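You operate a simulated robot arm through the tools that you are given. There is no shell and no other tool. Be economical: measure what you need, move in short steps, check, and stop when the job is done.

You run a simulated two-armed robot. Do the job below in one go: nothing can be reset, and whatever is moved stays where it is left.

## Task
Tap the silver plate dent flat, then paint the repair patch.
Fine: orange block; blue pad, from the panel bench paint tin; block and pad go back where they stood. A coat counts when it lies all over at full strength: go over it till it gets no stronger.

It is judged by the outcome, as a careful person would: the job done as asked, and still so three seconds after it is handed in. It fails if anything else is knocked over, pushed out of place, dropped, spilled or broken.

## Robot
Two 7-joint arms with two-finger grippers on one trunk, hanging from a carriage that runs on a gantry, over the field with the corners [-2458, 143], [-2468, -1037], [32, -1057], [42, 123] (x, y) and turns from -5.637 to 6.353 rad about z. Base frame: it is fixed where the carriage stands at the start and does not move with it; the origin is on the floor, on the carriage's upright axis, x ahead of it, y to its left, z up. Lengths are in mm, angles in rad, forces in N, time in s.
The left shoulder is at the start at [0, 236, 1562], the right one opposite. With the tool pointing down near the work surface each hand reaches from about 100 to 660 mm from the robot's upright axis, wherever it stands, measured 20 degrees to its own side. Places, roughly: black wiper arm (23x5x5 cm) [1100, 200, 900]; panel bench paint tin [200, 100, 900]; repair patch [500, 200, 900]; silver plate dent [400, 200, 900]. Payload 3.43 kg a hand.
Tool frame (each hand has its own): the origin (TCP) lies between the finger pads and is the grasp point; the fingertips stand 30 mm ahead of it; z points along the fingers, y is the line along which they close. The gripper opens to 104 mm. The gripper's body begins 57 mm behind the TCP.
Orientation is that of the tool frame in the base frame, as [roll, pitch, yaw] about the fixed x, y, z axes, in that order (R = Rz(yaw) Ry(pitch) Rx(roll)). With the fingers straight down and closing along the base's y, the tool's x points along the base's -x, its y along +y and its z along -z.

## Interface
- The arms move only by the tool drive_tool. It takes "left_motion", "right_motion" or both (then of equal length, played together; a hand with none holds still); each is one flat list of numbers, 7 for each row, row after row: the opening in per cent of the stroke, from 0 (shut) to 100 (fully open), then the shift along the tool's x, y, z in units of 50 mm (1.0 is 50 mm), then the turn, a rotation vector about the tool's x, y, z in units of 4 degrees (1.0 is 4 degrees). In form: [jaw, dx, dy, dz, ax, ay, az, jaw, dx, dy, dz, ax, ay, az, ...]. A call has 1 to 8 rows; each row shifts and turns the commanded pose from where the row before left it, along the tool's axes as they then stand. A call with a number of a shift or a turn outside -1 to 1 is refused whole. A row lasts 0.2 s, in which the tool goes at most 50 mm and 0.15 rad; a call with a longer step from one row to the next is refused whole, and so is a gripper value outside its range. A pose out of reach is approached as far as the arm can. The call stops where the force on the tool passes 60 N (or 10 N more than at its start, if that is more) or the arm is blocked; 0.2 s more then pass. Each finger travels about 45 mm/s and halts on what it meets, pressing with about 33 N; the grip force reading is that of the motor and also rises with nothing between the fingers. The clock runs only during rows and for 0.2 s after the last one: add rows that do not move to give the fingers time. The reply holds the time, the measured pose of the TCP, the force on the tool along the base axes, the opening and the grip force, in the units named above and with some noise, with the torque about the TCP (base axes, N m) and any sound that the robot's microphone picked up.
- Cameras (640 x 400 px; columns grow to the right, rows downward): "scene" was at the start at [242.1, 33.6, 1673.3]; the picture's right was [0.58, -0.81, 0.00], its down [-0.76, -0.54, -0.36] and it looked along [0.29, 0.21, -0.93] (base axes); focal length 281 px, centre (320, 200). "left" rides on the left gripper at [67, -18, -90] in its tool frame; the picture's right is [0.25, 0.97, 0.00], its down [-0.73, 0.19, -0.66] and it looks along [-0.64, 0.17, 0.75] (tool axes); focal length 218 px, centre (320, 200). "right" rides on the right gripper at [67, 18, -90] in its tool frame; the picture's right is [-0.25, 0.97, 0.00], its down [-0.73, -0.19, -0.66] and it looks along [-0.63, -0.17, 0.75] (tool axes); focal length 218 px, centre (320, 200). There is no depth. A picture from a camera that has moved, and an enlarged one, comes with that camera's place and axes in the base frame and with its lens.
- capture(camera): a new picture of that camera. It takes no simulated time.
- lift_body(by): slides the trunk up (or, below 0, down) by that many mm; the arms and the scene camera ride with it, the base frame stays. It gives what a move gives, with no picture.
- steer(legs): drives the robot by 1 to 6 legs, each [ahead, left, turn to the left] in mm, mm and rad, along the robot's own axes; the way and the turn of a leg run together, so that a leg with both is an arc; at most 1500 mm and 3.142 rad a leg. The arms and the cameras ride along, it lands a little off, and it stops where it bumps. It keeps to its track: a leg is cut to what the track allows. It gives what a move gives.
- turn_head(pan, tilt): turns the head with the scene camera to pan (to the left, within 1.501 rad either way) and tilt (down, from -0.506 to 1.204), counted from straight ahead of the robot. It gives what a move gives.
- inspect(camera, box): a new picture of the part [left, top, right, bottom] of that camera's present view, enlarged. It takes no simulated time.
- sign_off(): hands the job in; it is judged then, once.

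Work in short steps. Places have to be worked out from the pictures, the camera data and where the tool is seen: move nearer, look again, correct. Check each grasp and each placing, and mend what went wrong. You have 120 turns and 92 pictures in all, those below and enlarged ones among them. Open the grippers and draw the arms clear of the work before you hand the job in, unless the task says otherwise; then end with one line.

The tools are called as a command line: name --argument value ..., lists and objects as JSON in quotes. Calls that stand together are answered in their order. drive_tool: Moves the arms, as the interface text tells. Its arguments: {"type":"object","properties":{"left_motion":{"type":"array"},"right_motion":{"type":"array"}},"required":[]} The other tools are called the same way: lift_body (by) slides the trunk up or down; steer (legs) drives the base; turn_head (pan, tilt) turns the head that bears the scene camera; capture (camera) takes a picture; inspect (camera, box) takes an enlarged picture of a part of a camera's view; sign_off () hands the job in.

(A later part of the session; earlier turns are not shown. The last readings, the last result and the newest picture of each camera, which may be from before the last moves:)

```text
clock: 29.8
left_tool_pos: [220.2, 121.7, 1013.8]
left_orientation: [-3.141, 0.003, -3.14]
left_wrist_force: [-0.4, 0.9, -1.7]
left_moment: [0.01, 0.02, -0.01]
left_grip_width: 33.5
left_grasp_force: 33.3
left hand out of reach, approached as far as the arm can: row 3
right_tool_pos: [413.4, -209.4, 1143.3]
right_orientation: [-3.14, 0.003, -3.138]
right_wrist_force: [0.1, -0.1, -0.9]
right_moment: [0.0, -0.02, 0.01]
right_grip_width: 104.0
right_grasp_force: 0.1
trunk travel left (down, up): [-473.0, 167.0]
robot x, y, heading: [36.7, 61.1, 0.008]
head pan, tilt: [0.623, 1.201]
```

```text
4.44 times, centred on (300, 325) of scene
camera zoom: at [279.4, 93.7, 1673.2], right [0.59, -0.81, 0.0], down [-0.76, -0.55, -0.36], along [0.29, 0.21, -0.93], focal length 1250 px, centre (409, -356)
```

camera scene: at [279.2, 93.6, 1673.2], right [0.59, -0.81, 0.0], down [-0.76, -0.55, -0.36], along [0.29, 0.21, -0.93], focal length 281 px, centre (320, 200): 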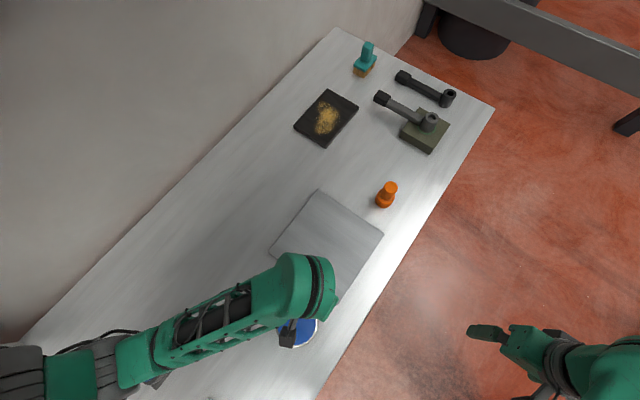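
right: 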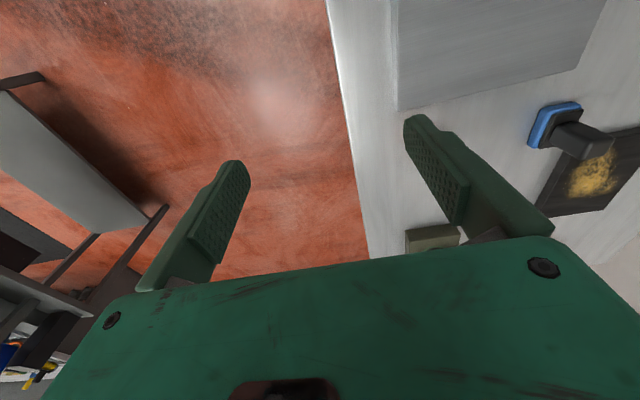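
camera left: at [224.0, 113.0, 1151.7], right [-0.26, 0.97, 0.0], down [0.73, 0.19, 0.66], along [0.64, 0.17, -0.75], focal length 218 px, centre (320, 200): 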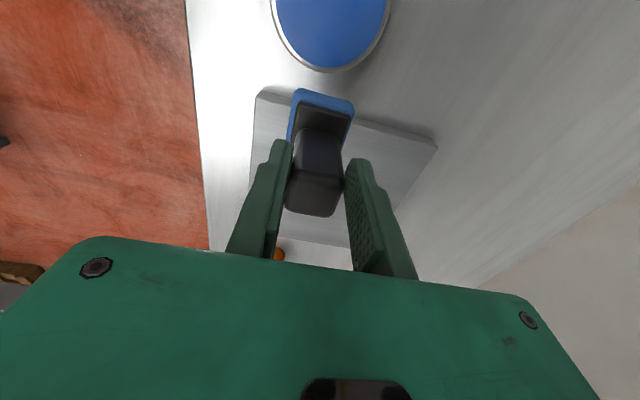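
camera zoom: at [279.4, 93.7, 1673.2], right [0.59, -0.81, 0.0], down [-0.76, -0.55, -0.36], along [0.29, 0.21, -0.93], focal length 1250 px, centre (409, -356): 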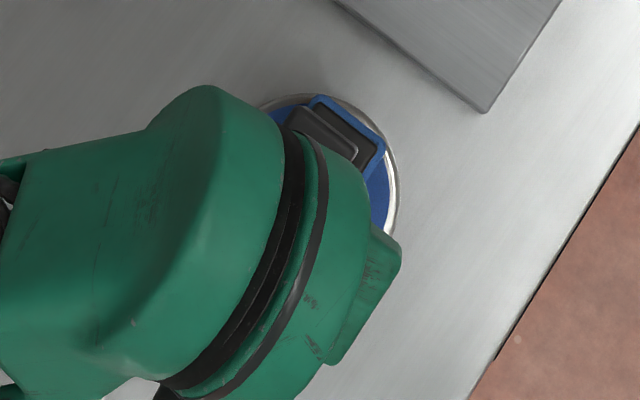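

The tin's centre works out at about (214.5,120.5), and the inner radius of about 48 mm gives the pad roughly 10 mm of clearance. I'll centre and lower in small steps.

drive_tool --left_motion '[0, 0.08, -0.02, 0.2, 0, 0, 0, 0, 0, 0, 0.2, 0, 0, 0, 0, 0, 0, 0.1, 0, 0, 0, 0, 0, 0, 0, 0, 0, 0]'

inspect --camera "left" --box '[200, 0, 440, 150]'

```text
clock: 30.8
left_tool_pos: [224.4, 120.9, 1010.9]
left_orientation: [-3.141, 0.003, -3.139]
left_wrist_force: [-0.1, -0.1, -1.7]
left_moment: [0.01, 0.03, -0.01]
left_grip_width: 33.4
left_grasp_force: 33.2
left hand out of reach, approached as far as the arm can: row 1, 2, 3
right_tool_pos: [414.4, -210.3, 1144.2]
right_orientation: [-3.139, 0.005, -3.138]
right_wrist_force: [0.3, -0.3, -0.8]
right_moment: [0.02, -0.03, -0.02]
right_grip_width: 104.0
right_grasp_force: 0.1
trunk travel left (down, up): [-473.0, 167.0]
robot x, y, heading: [36.5, 61.2, -0.001]
head pan, tilt: [0.623, 1.201]
```

```text
2.67 times, centred on (320, 75) of left
camera zoom: at [156.2, 102.4, 1100.8], right [-0.26, 0.97, 0.0], down [0.73, 0.19, 0.66], along [0.64, 0.17, -0.75], focal length 582 px, centre (320, 533)
```

zoom: 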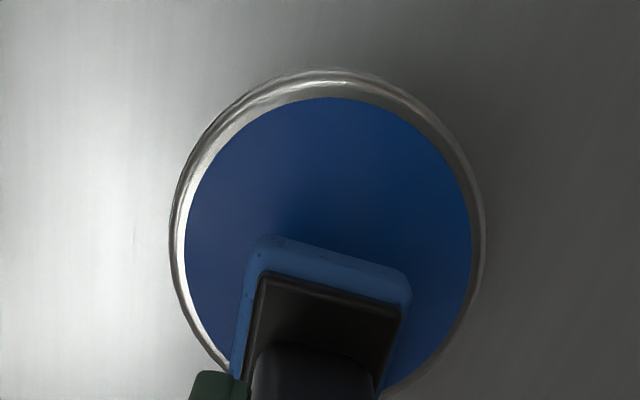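

The arm is too cramped this close in. I'll raise the hand and drive the robot back 100 mm.

drive_tool --left_motion '[0, 0, 0, -0.7, 0, 0, 0, 0, -0.5, 0, -0.7, 0, 0, 0, 0, -0.5, 0, -0.6, 0, 0, 0, 0, 0, 0, 0, 0, 0, 0]'

steer --legs '[[-110, -30, 0]]'

```text
clock: 31.8
left_tool_pos: [272.6, 121.7, 1109.8]
left_orientation: [3.14, -0.001, -3.14]
left_wrist_force: [-0.2, 0.5, -1.7]
left_moment: [-0.05, 0.01, 0.01]
left_grip_width: 33.4
left_grasp_force: 33.1
right_tool_pos: [412.0, -209.9, 1143.0]
right_orientation: [-3.141, 0.001, -3.138]
right_wrist_force: [-1.2, 0.2, -0.1]
right_moment: [-0.03, -0.03, 0.01]
right_grip_width: 103.9
right_grasp_force: 0.1
trunk travel left (down, up): [-473.0, 167.0]
robot x, y, heading: [37.8, 61.8, 0.003]
head pan, tilt: [0.623, 1.201]
```

```text
clock: 33.0
left_tool_pos: [164.7, 90.7, 1110.3]
left_orientation: [3.141, 0.003, -3.14]
left_wrist_force: [0.4, -0.6, -2.5]
left_moment: [0.0, 0.01, 0.01]
left_grip_width: 33.2
left_grasp_force: 33.2
right_tool_pos: [303.3, -240.0, 1144.4]
right_orientation: [-3.139, 0.001, -3.14]
right_wrist_force: [-0.1, -0.1, 0.1]
right_moment: [-0.03, 0.03, -0.01]
right_grip_width: 104.1
right_grasp_force: 0.0
trunk travel left (down, up): [-473.0, 167.0]
robot x, y, heading: [-72.2, 29.8, 0.006]
head pan, tilt: [0.623, 1.201]
```

Moving over the tin centre.

drive_tool --left_motion '[0, -0.33, 0.2, 0.5, 0, 0, 0, 0, -0.33, 0.2, 0.5, 0, 0, 0, 0, -0.33, 0.2, 0.5, 0, 0, 0, 0, 0, 0, 0.5, 0, 0, 0, 0, 0, 0, 0, 0, 0, 0]'

inspect --camera "left" --box '[200, 0, 440, 150]'

capture --camera "scene"

```text
clock: 34.2
left_tool_pos: [216.0, 122.4, 1010.4]
left_orientation: [3.141, 0.003, -3.14]
left_wrist_force: [-0.6, 0.7, -2.5]
left_moment: [0.03, 0.05, 0.01]
left_grip_width: 33.7
left_grasp_force: 33.2
right_tool_pos: [304.1, -239.6, 1146.0]
right_orientation: [-3.14, 0.004, -3.14]
right_wrist_force: [0.7, 0.2, -0.1]
right_moment: [0.0, -0.04, -0.01]
right_grip_width: 104.0
right_grasp_force: 0.0
trunk travel left (down, up): [-473.0, 167.0]
robot x, y, heading: [-72.9, 29.8, 0.001]
head pan, tilt: [0.623, 1.201]
```

```text
2.67 times, centred on (320, 75) of left
camera zoom: at [147.0, 103.8, 1100.5], right [-0.25, 0.97, 0.0], down [0.73, 0.19, 0.66], along [0.64, 0.17, -0.75], focal length 582 px, centre (320, 533)
```

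zoom: 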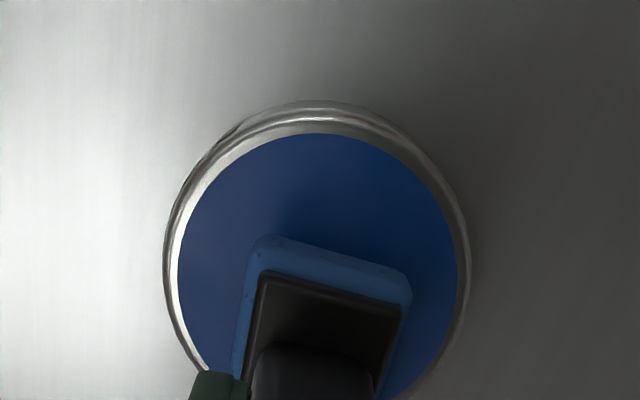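

```text
55 pictures are left
camera scene: at [170.2, 63.4, 1673.2], right [0.59, -0.81, 0.0], down [-0.76, -0.55, -0.36], along [0.29, 0.21, -0.93], focal length 281 px, centre (320, 200)
```

scene: 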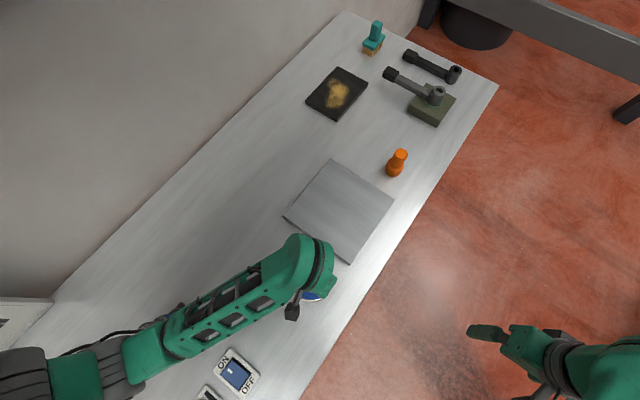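

I'll shift 4 mm toward −x and lower in steps.

drive_tool --left_motion '[0, 0.08, -0.02, 0.2, 0, 0, 0, 0, 0, 0, 0.2, 0, 0, 0, 0, 0, 0, 0.1, 0, 0, 0, 0, 0, 0, 0, 0, 0, 0]'

inspect --camera "left" --box '[200, 0, 440, 150]'

```text
clock: 35.2
left_tool_pos: [213.0, 119.1, 988.6]
left_orientation: [-3.139, 0.009, -3.139]
left_wrist_force: [-2.0, -1.0, 27.3]
left_moment: [0.04, -0.26, 0.01]
left_grip_width: 33.9
left_grasp_force: 33.4
right_tool_pos: [304.7, -240.8, 1143.6]
right_orientation: [-3.141, 0.004, -3.14]
right_wrist_force: [0.1, 0.0, 0.7]
right_moment: [0.0, 0.06, 0.02]
right_grip_width: 103.9
right_grasp_force: 0.0
trunk travel left (down, up): [-473.0, 167.0]
robot x, y, heading: [-73.5, 32.0, 0.001]
head pan, tilt: [0.623, 1.201]
```

```text
2.67 times, centred on (320, 75) of left
camera zoom: at [144.6, 101.9, 1077.6], right [-0.25, 0.97, 0.0], down [0.72, 0.19, 0.66], along [0.64, 0.17, -0.75], focal length 582 px, centre (320, 533)
```

zoom: 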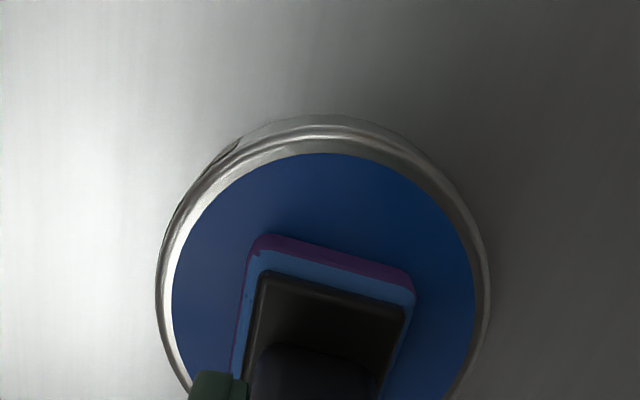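

The pad touched the paint at z≈988 with about 27 N, and a wet purple edge shows along the pad. I'll raise it and look.

drive_tool --left_motion '[0, 0, 0, 0, 0, 0, 0, 0, 0, 0, -0.3, 0, 0, 0, 0, 0, 0, -0.7, 0, 0, 0, 0, 0, 0, -0.4, 0, 0, 0, 0, 0, 0, 0, 0, 0, 0]'

capture --camera "left"

```text
clock: 36.4
left_tool_pos: [212.7, 119.9, 1054.9]
left_orientation: [-3.141, 0.002, -3.14]
left_wrist_force: [0.6, -0.4, -2.6]
left_moment: [0.03, 0.04, -0.03]
left_grip_width: 33.6
left_grasp_force: 33.1
right_tool_pos: [304.5, -240.9, 1145.1]
right_orientation: [-3.14, 0.004, -3.139]
right_wrist_force: [-0.2, 0.0, 0.3]
right_moment: [-0.04, 0.01, 0.01]
right_grip_width: 104.2
right_grasp_force: 0.1
trunk travel left (down, up): [-473.0, 167.0]
robot x, y, heading: [-70.1, 27.3, -0.003]
head pan, tilt: [0.623, 1.201]
```

```text
53 pictures are left
camera left: at [142.9, 101.5, 1145.6], right [-0.25, 0.97, 0.0], down [0.73, 0.19, 0.66], along [0.64, 0.17, -0.75], focal length 218 px, centre (320, 200)
```

left: 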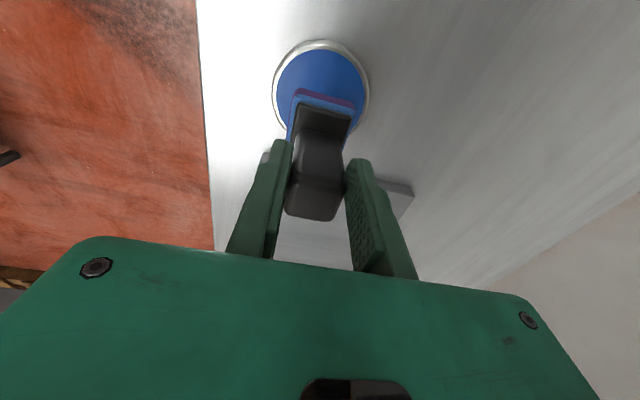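

Paint is on the pad. Before applying it, I'll hold the hand left of the plate and look closely at the far half for the patch outline.

drive_tool --left_motion '[0, -0.65, 0.515, 0, 0, 0, 0, 0, -0.65, 0.515, 0, 0, 0, 0, 0, -0.65, 0.515, 0, 0, 0, 0, 0, -0.65, 0.515, 0, 0, 0, 0, 0, -0.65, 0.515, 0, 0, 0, 0, 0, -0.65, 0.515, 0, 0, 0, 0, 0, -0.65, 0.515, 0, 0, 0, 0, 0, 0, 0, 0, 0, 0, 0]'

inspect --camera "left" --box '[100, 20, 300, 180]'

inspect --camera "scene" --box '[270, 140, 410, 270]'

```text
clock: 38.2
left_tool_pos: [437.0, 300.2, 1055.7]
left_orientation: [3.141, 0.003, -3.14]
left_wrist_force: [-0.5, 0.0, -2.4]
left_moment: [-0.01, 0.05, 0.0]
left_grip_width: 33.4
left_grasp_force: 33.1
right_tool_pos: [304.8, -241.4, 1145.0]
right_orientation: [-3.139, 0.002, -3.14]
right_wrist_force: [-1.1, -0.5, -0.1]
right_moment: [-0.01, -0.05, 0.02]
right_grip_width: 103.9
right_grasp_force: 0.0
trunk travel left (down, up): [-473.0, 167.0]
robot x, y, heading: [-70.4, 30.1, 0.002]
head pan, tilt: [0.623, 1.201]
```

```text
2.50 times, centred on (200, 100) of left
camera zoom: at [368.6, 282.6, 1146.1], right [-0.25, 0.97, 0.0], down [0.73, 0.19, 0.66], along [0.64, 0.17, -0.75], focal length 546 px, centre (620, 450)
```

zoom: 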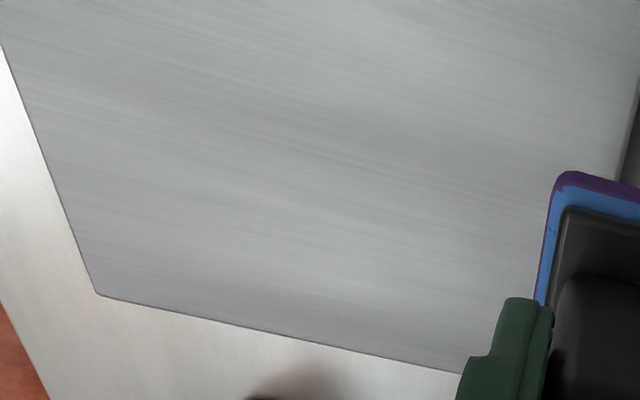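

```text
3.08 times, centred on (340, 205) of scene
camera zoom: at [170.1, 63.3, 1673.2], right [0.59, -0.81, 0.0], down [-0.76, -0.55, -0.36], along [0.29, 0.21, -0.93], focal length 865 px, centre (258, 185)
```

zoom: 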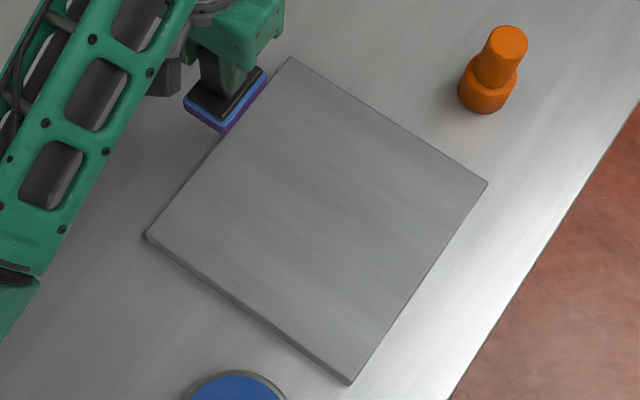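

There is still no outline, so painting should show it. I'll put the pad over the listed spot, about (485,190), and come down gently.

drive_tool --left_motion '[0, -0.32, -0.73, 0.1, 0, 0, 0, 0, -0.32, -0.73, 0.4, 0, 0, 0, 0, -0.32, -0.73, 0.4, 0, 0, 0, 0, 0, 0, 0.3, 0, 0, 0, 0, 0, 0, 0.2, 0, 0, 0, 0, 0, 0, 0.08, 0, 0, 0, 0, 0, 0, 0.04, 0, 0, 0, 0, 0, 0, 0.0, 0, 0, 0]'

```text
clock: 40.0
left_tool_pos: [489.7, 191.6, 983.9]
left_orientation: [-3.14, 0.01, -3.14]
left_wrist_force: [-2.4, -1.8, 28.2]
left_moment: [-0.09, -0.25, 0.02]
left_grip_width: 33.6
left_grasp_force: 33.0
right_tool_pos: [306.1, -240.6, 1145.6]
right_orientation: [-3.141, 0.003, -3.139]
right_wrist_force: [-0.6, 0.3, 0.0]
right_moment: [0.01, 0.0, 0.0]
right_grip_width: 104.1
right_grasp_force: 0.1
trunk travel left (down, up): [-473.0, 167.0]
robot x, y, heading: [-72.6, 31.0, -0.004]
head pan, tilt: [0.623, 1.201]
```

There is contact at 28 N. I'll lift, step aside and see what coloured.

drive_tool --left_motion '[0, 0, 0, -0.4, 0, 0, 0, 0, 0, 0, -0.6, 0, 0, 0, 0, 0.4, 0.8, 0, 0, 0, 0, 0, 0.4, 0.8, 0, 0, 0, 0, 0, 0, 0.6, 0, 0, 0, 0, 0, 0, 0, 0, 0, 0, 0]'

inspect --camera "left" --box '[100, 20, 300, 180]'

inspect --camera "scene" --box '[270, 140, 410, 270]'

```text
clock: 41.4
left_tool_pos: [445.8, 301.4, 1030.0]
left_orientation: [-3.14, 0.002, -3.139]
left_wrist_force: [1.0, 0.3, -2.8]
left_moment: [0.0, 0.01, 0.0]
left_grip_width: 33.8
left_grasp_force: 32.7
right_tool_pos: [305.0, -240.8, 1145.1]
right_orientation: [-3.139, 0.004, -3.139]
right_wrist_force: [0.3, -0.2, 0.6]
right_moment: [-0.03, 0.03, 0.02]
right_grip_width: 103.9
right_grasp_force: 0.1
trunk travel left (down, up): [-473.0, 167.0]
robot x, y, heading: [-72.1, 30.1, -0.001]
head pan, tilt: [0.623, 1.201]
```

```text
2.50 times, centred on (200, 100) of left
camera zoom: at [377.9, 283.2, 1120.4], right [-0.25, 0.97, 0.0], down [0.73, 0.19, 0.66], along [0.64, 0.17, -0.75], focal length 546 px, centre (620, 450)
```

zoom: 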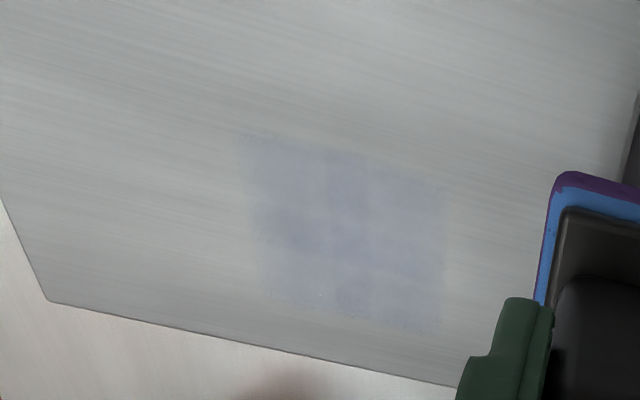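

```text
3.08 times, centred on (340, 205) of scene
camera zoom: at [170.2, 63.3, 1673.2], right [0.58, -0.81, 0.0], down [-0.76, -0.55, -0.36], along [0.29, 0.21, -0.93], focal length 865 px, centre (258, 185)
```

zoom: 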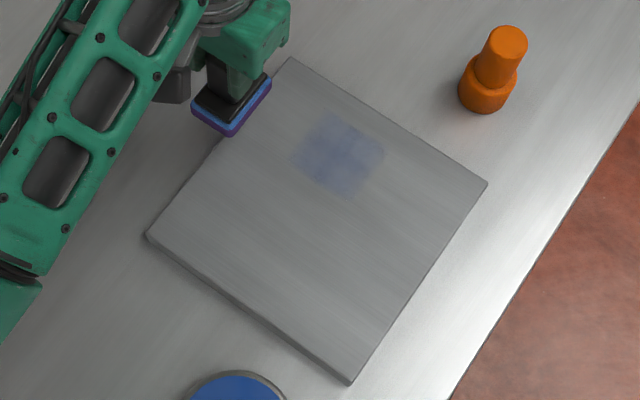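

A faint coloured square of about 60×65 mm appeared. I'll zoom in for its edges and evenness.

inspect --camera "left" --box '[155, 55, 255, 135]'

inspect --camera "scene" --box '[310, 160, 370, 210]'

```text
5.00 times, centred on (205, 95) of left
camera zoom: at [377.9, 283.2, 1120.4], right [-0.25, 0.97, 0.0], down [0.73, 0.19, 0.66], along [0.64, 0.17, -0.75], focal length 1091 px, centre (895, 725)
```

zoom: 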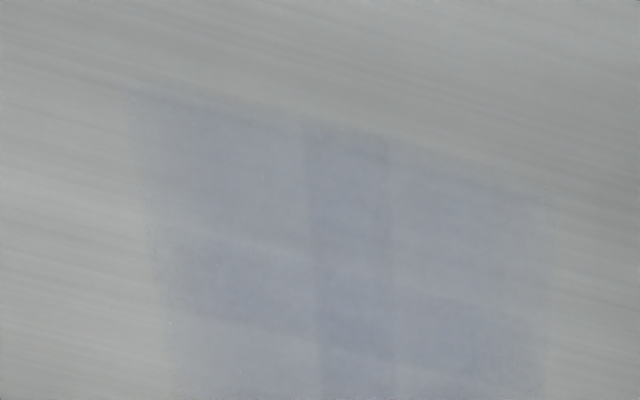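

```text
8.00 times, centred on (340, 185) of scene
camera zoom: at [170.2, 63.3, 1673.2], right [0.58, -0.81, 0.0], down [-0.76, -0.55, -0.36], along [0.29, 0.21, -0.93], focal length 2250 px, centre (160, 320)
```

zoom: 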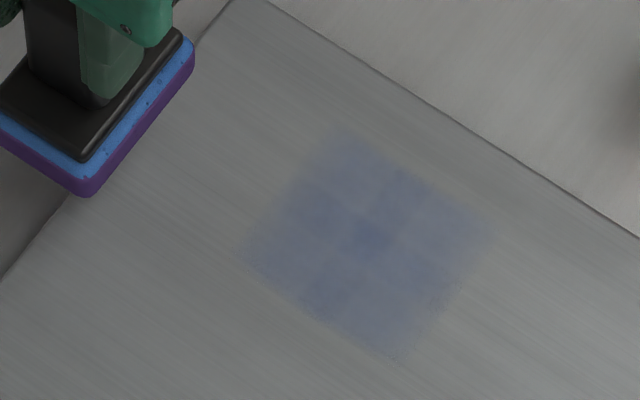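

The paint builds in tiles. I'll dab next toward +x/+y at (505,215) to see whether the patch extends that way.

drive_tool --left_motion '[0, -0.4, -0.58, 0, 0, 0, 0, 0, -0.4, -0.58, 0.2, 0, 0, 0, 0, -0.38, -0.57, 0.2, 0, 0, 0, 0, 0, 0, 0.3, 0, 0, 0, 0, 0, 0, 0.2, 0, 0, 0, 0, 0, 0, 0.1, 0, 0, 0, 0, 0, 0, 0.0, 0, 0, 0]'

drive_tool --left_motion '[0, 0, 0, -0.4, 0, 0, 0, 0, 0, 0, -0.6, 0, 0, 0, 0, 0.6, 0.6, 0, 0, 0, 0, 0, 0.6, 0.6, 0, 0, 0, 0, 0, 0, 0.5, 0, 0, 0, 0, 0, 0, 0, 0, 0, 0, 0]'

inspect --camera "scene" --box '[310, 160, 370, 210]'

inspect --camera "left" --box '[100, 20, 300, 180]'

```text
clock: 43.0
left_tool_pos: [507.9, 213.6, 984.7]
left_orientation: [-3.138, 0.008, -3.139]
left_wrist_force: [-9.5, -2.5, 25.1]
left_moment: [-0.01, 0.22, 0.02]
left_grip_width: 33.3
left_grasp_force: 33.1
right_tool_pos: [304.3, -240.8, 1144.2]
right_orientation: [-3.142, 0.004, -3.141]
right_wrist_force: [-0.1, -1.4, 0.3]
right_moment: [-0.01, 0.04, 0.0]
right_grip_width: 104.3
right_grasp_force: 0.1
trunk travel left (down, up): [-473.0, 167.0]
robot x, y, heading: [-72.5, 30.2, 0.0]
head pan, tilt: [0.623, 1.201]
```

```text
clock: 44.4
left_tool_pos: [445.5, 300.8, 1031.0]
left_orientation: [3.141, 0.001, -3.141]
left_wrist_force: [0.5, 0.2, -1.9]
left_moment: [0.0, 0.01, -0.06]
left_grip_width: 33.5
left_grasp_force: 33.3
right_tool_pos: [304.8, -241.1, 1144.2]
right_orientation: [-3.139, 0.004, -3.14]
right_wrist_force: [-0.6, 1.2, 0.5]
right_moment: [-0.01, -0.01, 0.03]
right_grip_width: 104.3
right_grasp_force: 0.0
trunk travel left (down, up): [-473.0, 167.0]
robot x, y, heading: [-73.2, 30.9, -0.002]
head pan, tilt: [0.623, 1.201]
```

```text
8.00 times, centred on (340, 185) of scene
camera zoom: at [170.2, 63.3, 1673.2], right [0.58, -0.81, 0.0], down [-0.76, -0.55, -0.36], along [0.29, 0.21, -0.93], focal length 2250 px, centre (160, 320)
```

zoom: 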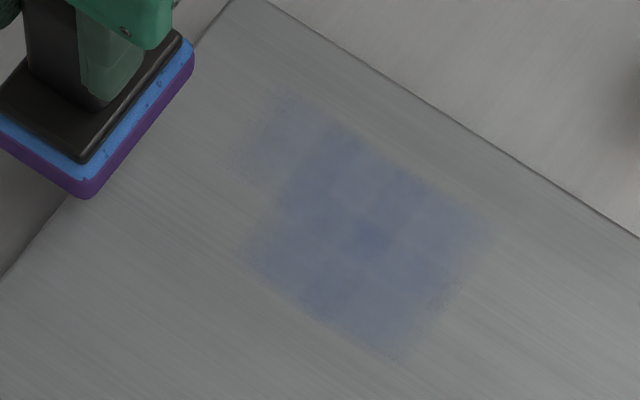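

```text
2.50 times, centred on (200, 100) of left
camera zoom: at [377.2, 282.9, 1120.3], right [-0.25, 0.97, 0.0], down [0.73, 0.19, 0.66], along [0.64, 0.17, -0.75], focal length 546 px, centre (620, 450)
```

zoom: 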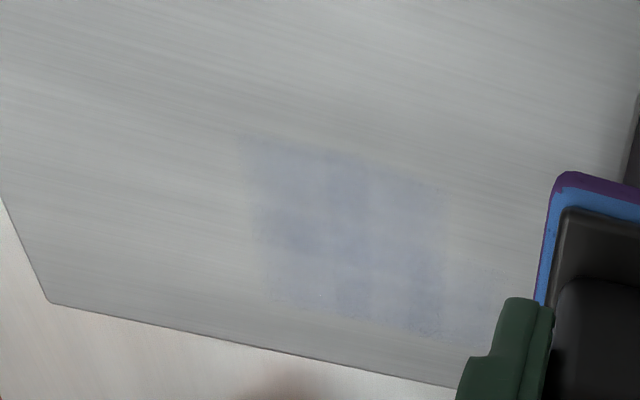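

The new tile appeared only on the +y side, with nothing beyond x≈505, so that is the far edge. I'll press at (450,225) and slide gently along −y to 150 to find the other extents.

drive_tool --left_motion '[0, 0, -0.5, 0, 0, 0, 0, 0, -0.1, -0.7, 0.1, 0, 0, 0, 0, 0, -0.3, 0.3, 0, 0, 0, 0, 0, 0, 0.4, 0, 0, 0, 0, 0, 0, 0.17, 0, 0, 0, 0, 0, 0, 0, 0, 0, 0]'

drive_tool --left_motion '[0, 0, -0.2, 0, 0, 0, 0, 0, 0, -0.2, 0, 0, 0, 0, 0, 0, -0.2, 0, 0, 0, 0, 0, 0, -0.2, 0, 0, 0, 0, 0, 0, -0.2, 0, 0, 0, 0, 0, 0, -0.2, 0, 0, 0, 0, 0, 0, -0.2, 0, 0, 0, 0, 0, 0, 0, 0, 0, 0, 0]'

drive_tool --left_motion '[0, 0, 0, -0.4, 0, 0, 0, 0, 0, 0, -0.6, 0, 0, 0, 0, 0.3, 0.9, 0, 0, 0, 0, 0, 0, 0.9, 0, 0, 0, 0, 0, 0, 0.9, 0, 0, 0, 0, 0, 0, 0, 0, 0, 0, 0]'

inspect --camera "scene" --box '[310, 160, 370, 210]'

```text
clock: 45.8
left_tool_pos: [453.7, 225.6, 984.6]
left_orientation: [3.141, 0.007, -3.14]
left_wrist_force: [-3.6, -0.4, 13.1]
left_moment: [-0.01, -0.33, -0.07]
left_grip_width: 33.9
left_grasp_force: 33.1
right_tool_pos: [304.8, -239.9, 1145.2]
right_orientation: [3.141, 0.003, -3.138]
right_wrist_force: [-0.1, -0.3, 0.5]
right_moment: [0.01, -0.01, 0.01]
right_grip_width: 103.9
right_grasp_force: 0.0
trunk travel left (down, up): [-473.0, 167.0]
robot x, y, heading: [-71.2, 28.3, 0.003]
head pan, tilt: [0.623, 1.201]
```

```text
clock: 47.6
left_tool_pos: [453.6, 157.3, 984.7]
left_orientation: [3.14, 0.006, -3.14]
left_wrist_force: [-0.1, 8.1, 25.5]
left_moment: [0.15, -0.59, 0.1]
left_grip_width: 33.3
left_grasp_force: 33.0
right_tool_pos: [307.1, -238.8, 1145.4]
right_orientation: [-3.14, 0.007, -3.138]
right_wrist_force: [-0.4, -0.4, 0.1]
right_moment: [-0.03, 0.0, 0.0]
right_grip_width: 104.3
right_grasp_force: 0.1
trunk travel left (down, up): [-473.0, 167.0]
robot x, y, heading: [-75.8, 28.5, 0.0]
head pan, tilt: [0.623, 1.201]
```

```text
clock: 49.0
left_tool_pos: [434.1, 288.6, 1032.1]
left_orientation: [3.141, 0.002, -3.139]
left_wrist_force: [-0.3, 0.5, -2.9]
left_moment: [0.0, 0.06, -0.02]
left_grip_width: 33.5
left_grasp_force: 33.2
right_tool_pos: [304.9, -241.7, 1145.5]
right_orientation: [-3.14, 0.003, -3.139]
right_wrist_force: [-0.3, 0.0, -0.7]
right_moment: [-0.01, -0.01, 0.03]
right_grip_width: 103.9
right_grasp_force: 0.1
trunk travel left (down, up): [-473.0, 167.0]
robot x, y, heading: [-71.4, 28.7, 0.002]
head pan, tilt: [0.623, 1.201]
```

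```text
8.00 times, centred on (340, 185) of scene
camera zoom: at [170.2, 63.3, 1673.2], right [0.58, -0.81, 0.0], down [-0.76, -0.55, -0.36], along [0.29, 0.21, -0.93], focal length 2250 px, centre (160, 320)
```

zoom: 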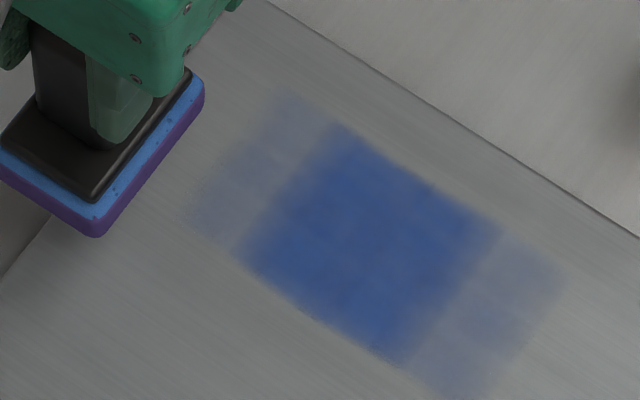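

Sliding builds colour quickly. The patch runs about x 446–505 and is longer in y, and both end columns are still faint. I'll slide along x≈475 from y 255 to 135.

drive_tool --left_motion '[0, -0.41, -0.3, 0, 0, 0, 0, 0, -0.41, -0.35, 0.2, 0, 0, 0, 0, 0, 0, 0.4, 0, 0, 0, 0, 0, 0, 0.3, 0, 0, 0, 0, 0, 0, 0.12, 0, 0, 0, 0, 0, 0, 0, 0, 0, 0]'

drive_tool --left_motion '[0, 0, -0.3, 0, 0, 0, 0, 0, 0, -0.3, 0, 0, 0, 0, 0, 0, -0.3, 0, 0, 0, 0, 0, 0, -0.3, 0, 0, 0, 0, 0, 0, -0.3, 0, 0, 0, 0, 0, 0, -0.3, 0, 0, 0, 0, 0, 0, -0.3, 0, 0, 0, 0, 0, 0, -0.3, 0, 0, 0, 0]'

drive_tool --left_motion '[0, 0, 0, -0.5, 0, 0, 0, 0, 0, 0, -0.6, 0, 0, 0, 0, 0.4, 0.8, 0, 0, 0, 0, 0, 0.4, 0.9, 0, 0, 0, 0, 0, 0, 0.9, 0, 0, 0, 0, 0, 0, 0.5, 0, 0, 0, 0, 0, 0, 0, 0, 0, 0, 0]'

inspect --camera "scene" --box '[300, 155, 380, 215]'

```text
clock: 50.4
left_tool_pos: [479.0, 256.9, 984.0]
left_orientation: [-3.142, 0.008, -3.139]
left_wrist_force: [-6.6, -1.6, 17.5]
left_moment: [-0.01, 0.76, 0.04]
left_grip_width: 33.5
left_grasp_force: 33.2
right_tool_pos: [304.5, -240.2, 1145.0]
right_orientation: [-3.141, 0.003, -3.141]
right_wrist_force: [0.2, 1.0, -0.3]
right_moment: [0.0, -0.01, 0.03]
right_grip_width: 104.0
right_grasp_force: 0.0
trunk travel left (down, up): [-473.0, 167.0]
robot x, y, heading: [-71.1, 29.9, 0.003]
head pan, tilt: [0.623, 1.201]
```

```text
clock: 52.2
left_tool_pos: [480.7, 139.6, 983.4]
left_orientation: [-3.141, 0.01, -3.138]
left_wrist_force: [0.9, 7.3, 26.1]
left_moment: [0.12, -0.19, 0.07]
left_grip_width: 33.5
left_grasp_force: 32.7
right_tool_pos: [305.9, -239.3, 1146.1]
right_orientation: [-3.141, 0.006, -3.14]
right_wrist_force: [0.4, -0.1, 0.1]
right_moment: [-0.02, 0.02, 0.01]
right_grip_width: 103.9
right_grasp_force: 0.1
trunk travel left (down, up): [-473.0, 167.0]
robot x, y, heading: [-70.6, 33.1, 0.0]
head pan, tilt: [0.623, 1.201]
```

```text
clock: 53.8
left_tool_pos: [436.4, 292.1, 1035.3]
left_orientation: [-3.141, 0.002, -3.14]
left_wrist_force: [-0.3, 0.9, -2.6]
left_moment: [0.01, 0.02, -0.02]
left_grip_width: 33.5
left_grasp_force: 32.5
right_tool_pos: [303.9, -241.5, 1143.5]
right_orientation: [3.141, 0.003, -3.14]
right_wrist_force: [-0.5, -0.5, -0.3]
right_moment: [-0.03, -0.01, 0.03]
right_grip_width: 104.3
right_grasp_force: 0.0
trunk travel left (down, up): [-473.0, 167.0]
robot x, y, heading: [-72.5, 25.2, 0.001]
head pan, tilt: [0.623, 1.201]
```

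```text
6.67 times, centred on (340, 185) of scene
camera zoom: at [170.2, 63.3, 1673.2], right [0.58, -0.81, 0.0], down [-0.76, -0.55, -0.36], along [0.29, 0.21, -0.93], focal length 1875 px, centre (187, 300)
```

zoom: 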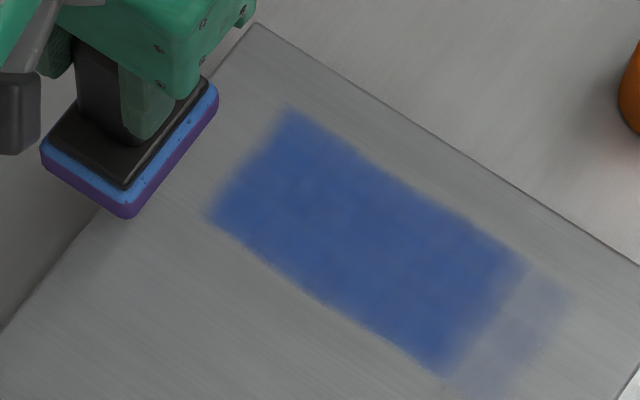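

The +y end is settled, but a new faint column appeared on the −y side. I'll slide there over y 160→100.

drive_tool --left_motion '[0, -0.4, -0.8, 0, 0, 0, 0, 0, -0.4, -0.9, 0, 0, 0, 0, 0, 0, -0.9, 0.2, 0, 0, 0, 0, 0, 0, 0.4, 0, 0, 0, 0, 0, 0, 0.35, 0, 0, 0, 0, 0, 0, 0.12, 0, 0, 0, 0, 0, 0, 0, 0, 0, 0]'

drive_tool --left_motion '[0, 0, -0.2, 0, 0, 0, 0, 0, 0, -0.2, 0, 0, 0, 0, 0, 0, -0.2, 0, 0, 0, 0, 0, 0, -0.2, 0, 0, 0, 0, 0, 0, -0.2, 0, 0, 0, 0, 0, 0, -0.2, 0, 0, 0, 0, 0, 0, 0.2, 0, 0, 0, 0, 0, 0, 0.2, 0, 0, 0, 0]'

drive_tool --left_motion '[0, 0, 0, -0.5, 0, 0, 0, 0, 0, 0, -0.6, 0, 0, 0, 0, 0.4, 0.8, 0, 0, 0, 0, 0, 0.4, 0.9, 0, 0, 0, 0, 0, 0, 0.9, 0, 0, 0, 0, 0, 0, 0.8, 0, 0, 0, 0, 0, 0, 0, 0, 0, 0, 0]'

inspect --camera "scene" --box '[310, 155, 400, 225]'

```text
clock: 55.4
left_tool_pos: [477.1, 161.3, 984.3]
left_orientation: [3.141, 0.006, -3.14]
left_wrist_force: [-2.4, 0.0, 4.4]
left_moment: [0.0, -0.11, 0.06]
left_grip_width: 33.4
left_grasp_force: 33.0
right_tool_pos: [305.0, -239.7, 1144.9]
right_orientation: [3.14, 0.003, -3.14]
right_wrist_force: [0.1, 0.2, 0.4]
right_moment: [0.01, -0.05, 0.02]
right_grip_width: 104.1
right_grasp_force: 0.0
trunk travel left (down, up): [-473.0, 167.0]
robot x, y, heading: [-71.4, 33.3, -0.004]
head pan, tilt: [0.623, 1.201]
```

```text
clock: 57.2
left_tool_pos: [478.9, 121.3, 984.1]
left_orientation: [-3.14, 0.004, -3.139]
left_wrist_force: [-0.8, -4.0, 11.8]
left_moment: [0.0, -0.12, -0.09]
left_grip_width: 33.6
left_grasp_force: 32.4
right_tool_pos: [305.1, -241.4, 1145.7]
right_orientation: [-3.141, 0.002, -3.14]
right_wrist_force: [0.4, 0.0, 0.6]
right_moment: [-0.01, 0.0, 0.01]
right_grip_width: 104.1
right_grasp_force: 0.0
trunk travel left (down, up): [-473.0, 167.0]
robot x, y, heading: [-73.3, 32.9, -0.0]
head pan, tilt: [0.623, 1.201]
```

```text
clock: 58.8
left_tool_pos: [436.0, 292.1, 1036.4]
left_orientation: [3.141, 0.001, -3.14]
left_wrist_force: [-0.2, -0.7, -2.5]
left_moment: [0.03, 0.05, 0.01]
left_grip_width: 33.5
left_grasp_force: 33.2
right_tool_pos: [303.6, -241.9, 1144.4]
right_orientation: [-3.141, 0.002, -3.139]
right_wrist_force: [0.3, 0.6, 0.4]
right_moment: [0.04, 0.0, -0.02]
right_grip_width: 104.0
right_grasp_force: 0.1
trunk travel left (down, up): [-473.0, 167.0]
robot x, y, heading: [-73.3, 26.7, 0.002]
head pan, tilt: [0.623, 1.201]
```

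```text
5.71 times, centred on (355, 190) of scene
camera zoom: at [170.2, 63.3, 1673.2], right [0.58, -0.81, 0.0], down [-0.76, -0.55, -0.36], along [0.29, 0.21, -0.93], focal length 1607 px, centre (120, 257)
```

zoom: 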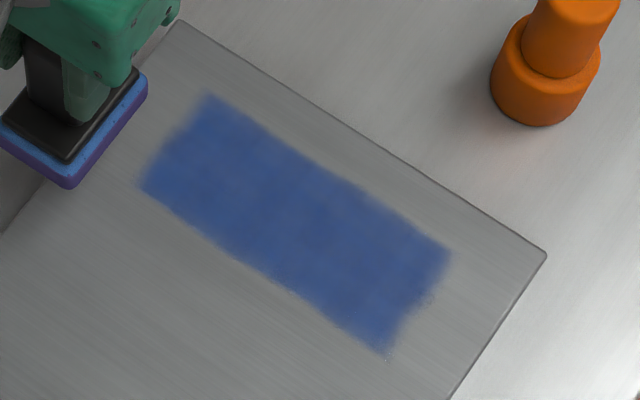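

The patch is now fully outlined, about x 446–505 and y 125–258, with no growth beyond. I'll reload the pad at the tin and go over it again.

drive_tool --left_motion '[0, 0.638, -0.493, 0, 0, 0, 0, 0, 0.638, -0.493, 0, 0, 0, 0, 0, 0.638, -0.493, 0, 0, 0, 0, 0, 0.638, -0.493, 0, 0, 0, 0, 0, 0.638, -0.493, 0, 0, 0, 0, 0, 0.638, -0.493, 0, 0, 0, 0, 0, 0.638, -0.493, 0, 0, 0, 0, 0, 0, 0, 0, 0, 0, 0]'

inspect --camera "left" --box '[200, 0, 440, 150]'

```text
clock: 60.6
left_tool_pos: [212.4, 118.5, 1036.7]
left_orientation: [-3.141, 0.004, -3.14]
left_wrist_force: [-0.2, 0.3, -3.7]
left_moment: [0.02, 0.03, 0.02]
left_grip_width: 33.4
left_grasp_force: 32.8
right_tool_pos: [305.5, -241.0, 1144.2]
right_orientation: [-3.141, 0.004, -3.139]
right_wrist_force: [-0.4, 0.2, -0.3]
right_moment: [-0.01, 0.01, 0.02]
right_grip_width: 104.3
right_grasp_force: 0.1
trunk travel left (down, up): [-473.0, 167.0]
robot x, y, heading: [-71.5, 32.0, 0.005]
head pan, tilt: [0.623, 1.201]
```

```text
2.67 times, centred on (320, 75) of left
camera zoom: at [144.4, 101.4, 1126.6], right [-0.25, 0.97, 0.0], down [0.73, 0.19, 0.66], along [0.64, 0.17, -0.75], focal length 582 px, centre (320, 533)
```

zoom: 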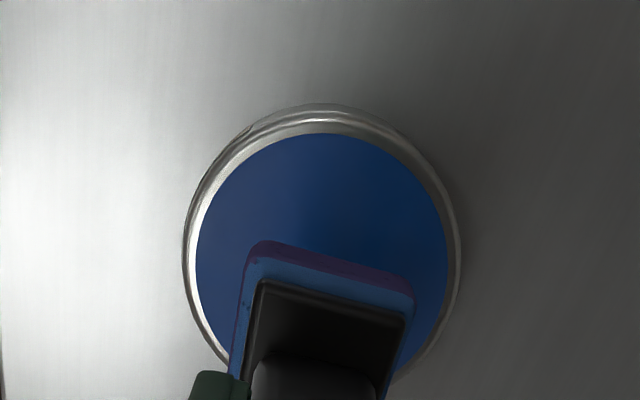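

Aligned as before. Dip, then lift.

drive_tool --left_motion '[0, 0, 0.02, 0.4, 0, 0, 0, 0, 0, 0, 0.4, 0, 0, 0, 0, 0, 0, 0.16, 0, 0, 0, 0, 0, 0, 0.03, 0, 0, 0, 0, 0, 0, 0, 0, 0, 0, 0, 0, 0, -0.1, 0, 0, 0, 0, 0, 0, -0.4, 0, 0, 0, 0, 0, 0, -0.5, 0, 0, 0]'

drive_tool --left_motion '[0, -0.75, 0.4, 0, 0, 0, 0, 0, -0.75, 0.4, 0, 0, 0, 0, 0, -0.75, 0.4, 0, 0, 0, 0, 0, -0.75, 0.4, 0, 0, 0, 0, 0, -0.75, 0.4, 0, 0, 0, 0, 0, -0.75, 0.4, 0, 0, 0, 0, 0, -0.75, 0.3, 0, 0, 0, 0, 0, 0, 0, 0, 0, 0, 0]'

```text
clock: 62.4
left_tool_pos: [213.8, 120.0, 1037.9]
left_orientation: [3.14, 0.002, -3.138]
left_wrist_force: [-0.1, 0.4, -1.9]
left_moment: [-0.01, 0.05, -0.01]
left_grip_width: 33.4
left_grasp_force: 32.8
right_tool_pos: [305.4, -240.4, 1144.3]
right_orientation: [-3.14, 0.003, -3.139]
right_wrist_force: [-1.1, -0.1, -0.8]
right_moment: [0.01, -0.03, -0.02]
right_grip_width: 103.9
right_grasp_force: 0.2
trunk travel left (down, up): [-473.0, 167.0]
robot x, y, heading: [-71.8, 29.2, 0.001]
head pan, tilt: [0.623, 1.201]
```

```text
clock: 64.2
left_tool_pos: [476.1, 256.5, 1037.4]
left_orientation: [-3.141, 0.0, -3.139]
left_wrist_force: [0.4, 0.0, -2.7]
left_moment: [0.0, 0.02, -0.03]
left_grip_width: 33.4
left_grasp_force: 32.7
right_tool_pos: [304.3, -240.5, 1145.0]
right_orientation: [-3.141, 0.002, -3.139]
right_wrist_force: [-0.3, 0.0, -0.3]
right_moment: [-0.01, 0.02, -0.02]
right_grip_width: 104.2
right_grasp_force: 0.0
trunk travel left (down, up): [-473.0, 167.0]
robot x, y, heading: [-73.3, 32.2, 0.003]
head pan, tilt: [0.623, 1.201]
```

Over the +y end now. I'll press down and slide to the −y end and back.

drive_tool --left_motion '[0, 0, 0, 0.5, 0, 0, 0, 0, 0, 0, 0.45, 0, 0, 0, 0, 0, 0, 0.17, 0, 0, 0, 0, 0, -0.2, 0, 0, 0, 0, 0, 0, -0.3, 0, 0, 0, 0, 0, 0, -0.3, 0, 0, 0, 0, 0, 0, -0.3, 0, 0, 0, 0, 0, 0, -0.3, 0, 0, 0, 0]'

drive_tool --left_motion '[0, 0, -0.3, 0, 0, 0, 0, 0, 0, -0.3, 0, 0, 0, 0, 0, 0, -0.3, 0, 0, 0, 0, 0, 0, -0.3, 0, 0, 0, 0, 0, 0, -0.3, 0, 0, 0, 0, 0, 0, 0, 0, 0, 0, 0, 0, 0, 0.3, 0, 0, 0, 0, 0, 0, 0.3, 0, 0, 0, 0]'

drive_tool --left_motion '[0, 0, 0.3, 0, 0, 0, 0, 0, 0, 0.3, 0, 0, 0, 0, 0, 0, 0.3, 0, 0, 0, 0, 0, 0, 0.3, 0, 0, 0, 0, 0, 0, 0.3, 0, 0, 0, 0, 0, 0, 0.3, 0, 0, 0, 0, 0, 0, 0.3, 0, 0, 0, 0, 0, 0, 0, 0, 0, 0, 0]'

drive_tool --left_motion '[0, 0, 0, -0.5, 0, 0, 0, 0, 0, 0, -0.6, 0, 0, 0, 0, 0.4, 0.4, 0, 0, 0, 0, 0, 0.4, 0.4, 0, 0, 0, 0, 0, 0, 0, 0, 0, 0, 0]'

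inspect --camera "scene" --box '[310, 155, 400, 225]'

```text
clock: 66.0
left_tool_pos: [477.8, 187.3, 984.4]
left_orientation: [3.141, 0.006, -3.14]
left_wrist_force: [-0.3, 4.9, 14.7]
left_moment: [0.07, 0.15, 0.04]
left_grip_width: 33.4
left_grasp_force: 32.9
right_tool_pos: [305.7, -238.7, 1145.0]
right_orientation: [3.141, 0.005, -3.14]
right_wrist_force: [-0.9, 0.5, 0.5]
right_moment: [0.02, -0.01, 0.01]
right_grip_width: 104.0
right_grasp_force: 0.0
trunk travel left (down, up): [-473.0, 167.0]
robot x, y, heading: [-71.1, 27.7, -0.0]
head pan, tilt: [0.623, 1.201]
```

```text
clock: 67.8
left_tool_pos: [477.5, 139.2, 984.3]
left_orientation: [-3.141, 0.005, -3.141]
left_wrist_force: [-1.0, -6.7, 22.6]
left_moment: [-0.02, -0.46, -0.17]
left_grip_width: 33.5
left_grasp_force: 33.0
right_tool_pos: [306.0, -241.0, 1144.6]
right_orientation: [-3.139, 0.004, -3.137]
right_wrist_force: [-0.2, 0.2, -0.1]
right_moment: [-0.03, 0.0, -0.01]
right_grip_width: 103.8
right_grasp_force: 0.1
trunk travel left (down, up): [-473.0, 167.0]
robot x, y, heading: [-70.4, 29.1, -0.004]
head pan, tilt: [0.623, 1.201]
```

```text
clock: 69.6
left_tool_pos: [478.4, 246.2, 983.0]
left_orientation: [3.141, 0.007, -3.141]
left_wrist_force: [-0.2, -7.2, 24.7]
left_moment: [-0.16, -0.21, -0.13]
left_grip_width: 33.6
left_grasp_force: 33.1
right_tool_pos: [306.2, -241.4, 1144.4]
right_orientation: [-3.139, 0.005, -3.139]
right_wrist_force: [-1.3, 0.8, -0.5]
right_moment: [0.04, 0.03, 0.01]
right_grip_width: 104.0
right_grasp_force: 0.1
trunk travel left (down, up): [-473.0, 167.0]
robot x, y, heading: [-71.5, 30.0, -0.002]
head pan, tilt: [0.623, 1.201]
```

```text
clock: 70.8
left_tool_pos: [435.3, 285.5, 1038.3]
left_orientation: [-3.141, 0.002, -3.141]
left_wrist_force: [-0.2, -0.3, -2.3]
left_moment: [0.02, 0.03, 0.0]
left_grip_width: 33.6
left_grasp_force: 32.8
right_tool_pos: [304.7, -240.9, 1144.0]
right_orientation: [-3.138, 0.004, -3.14]
right_wrist_force: [0.0, 0.0, -0.1]
right_moment: [0.01, -0.01, 0.0]
right_grip_width: 104.1
right_grasp_force: 0.0
trunk travel left (down, up): [-473.0, 167.0]
robot x, y, heading: [-70.9, 28.9, 0.003]
head pan, tilt: [0.623, 1.201]
```

```text
5.71 times, centred on (355, 190) of scene
camera zoom: at [170.3, 63.3, 1673.2], right [0.58, -0.81, 0.0], down [-0.76, -0.55, -0.36], along [0.29, 0.21, -0.93], focal length 1607 px, centre (120, 257)
```

zoom: 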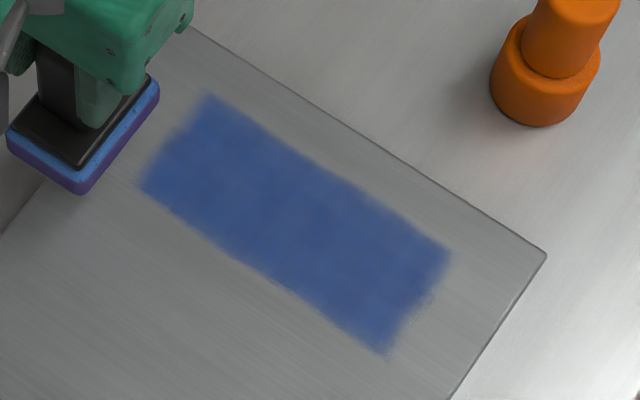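

It barely changed, so it's near saturation. I'll check evenness up close with the hand camera.

inspect --camera "left" --box '[100, 30, 300, 170]'

inspect --camera "scene" --box '[325, 165, 379, 209]'

```text
2.86 times, centred on (200, 100) of left
camera zoom: at [366.8, 267.4, 1127.3], right [-0.25, 0.97, 0.0], down [0.73, 0.19, 0.66], along [0.64, 0.17, -0.75], focal length 624 px, centre (663, 486)
```

zoom: 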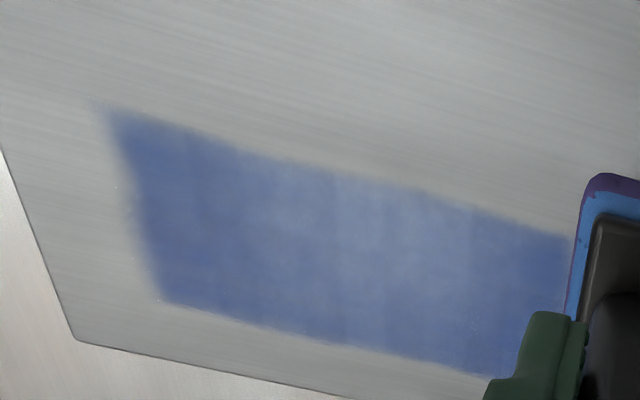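

```text
9.09 times, centred on (352, 187) of scene
camera zoom: at [170.3, 63.3, 1673.2], right [0.58, -0.81, 0.0], down [-0.76, -0.55, -0.36], along [0.29, 0.21, -0.93], focal length 2556 px, centre (29, 318)
```

zoom: 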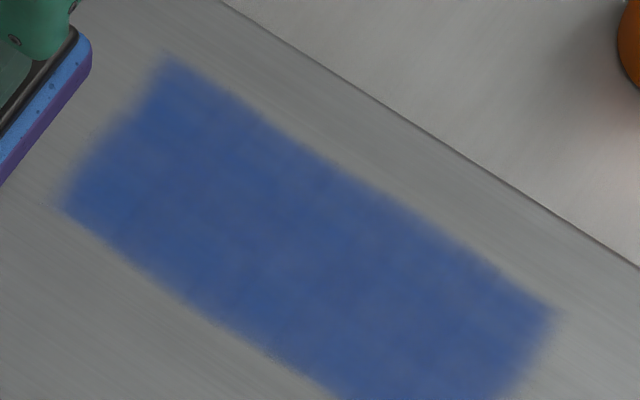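

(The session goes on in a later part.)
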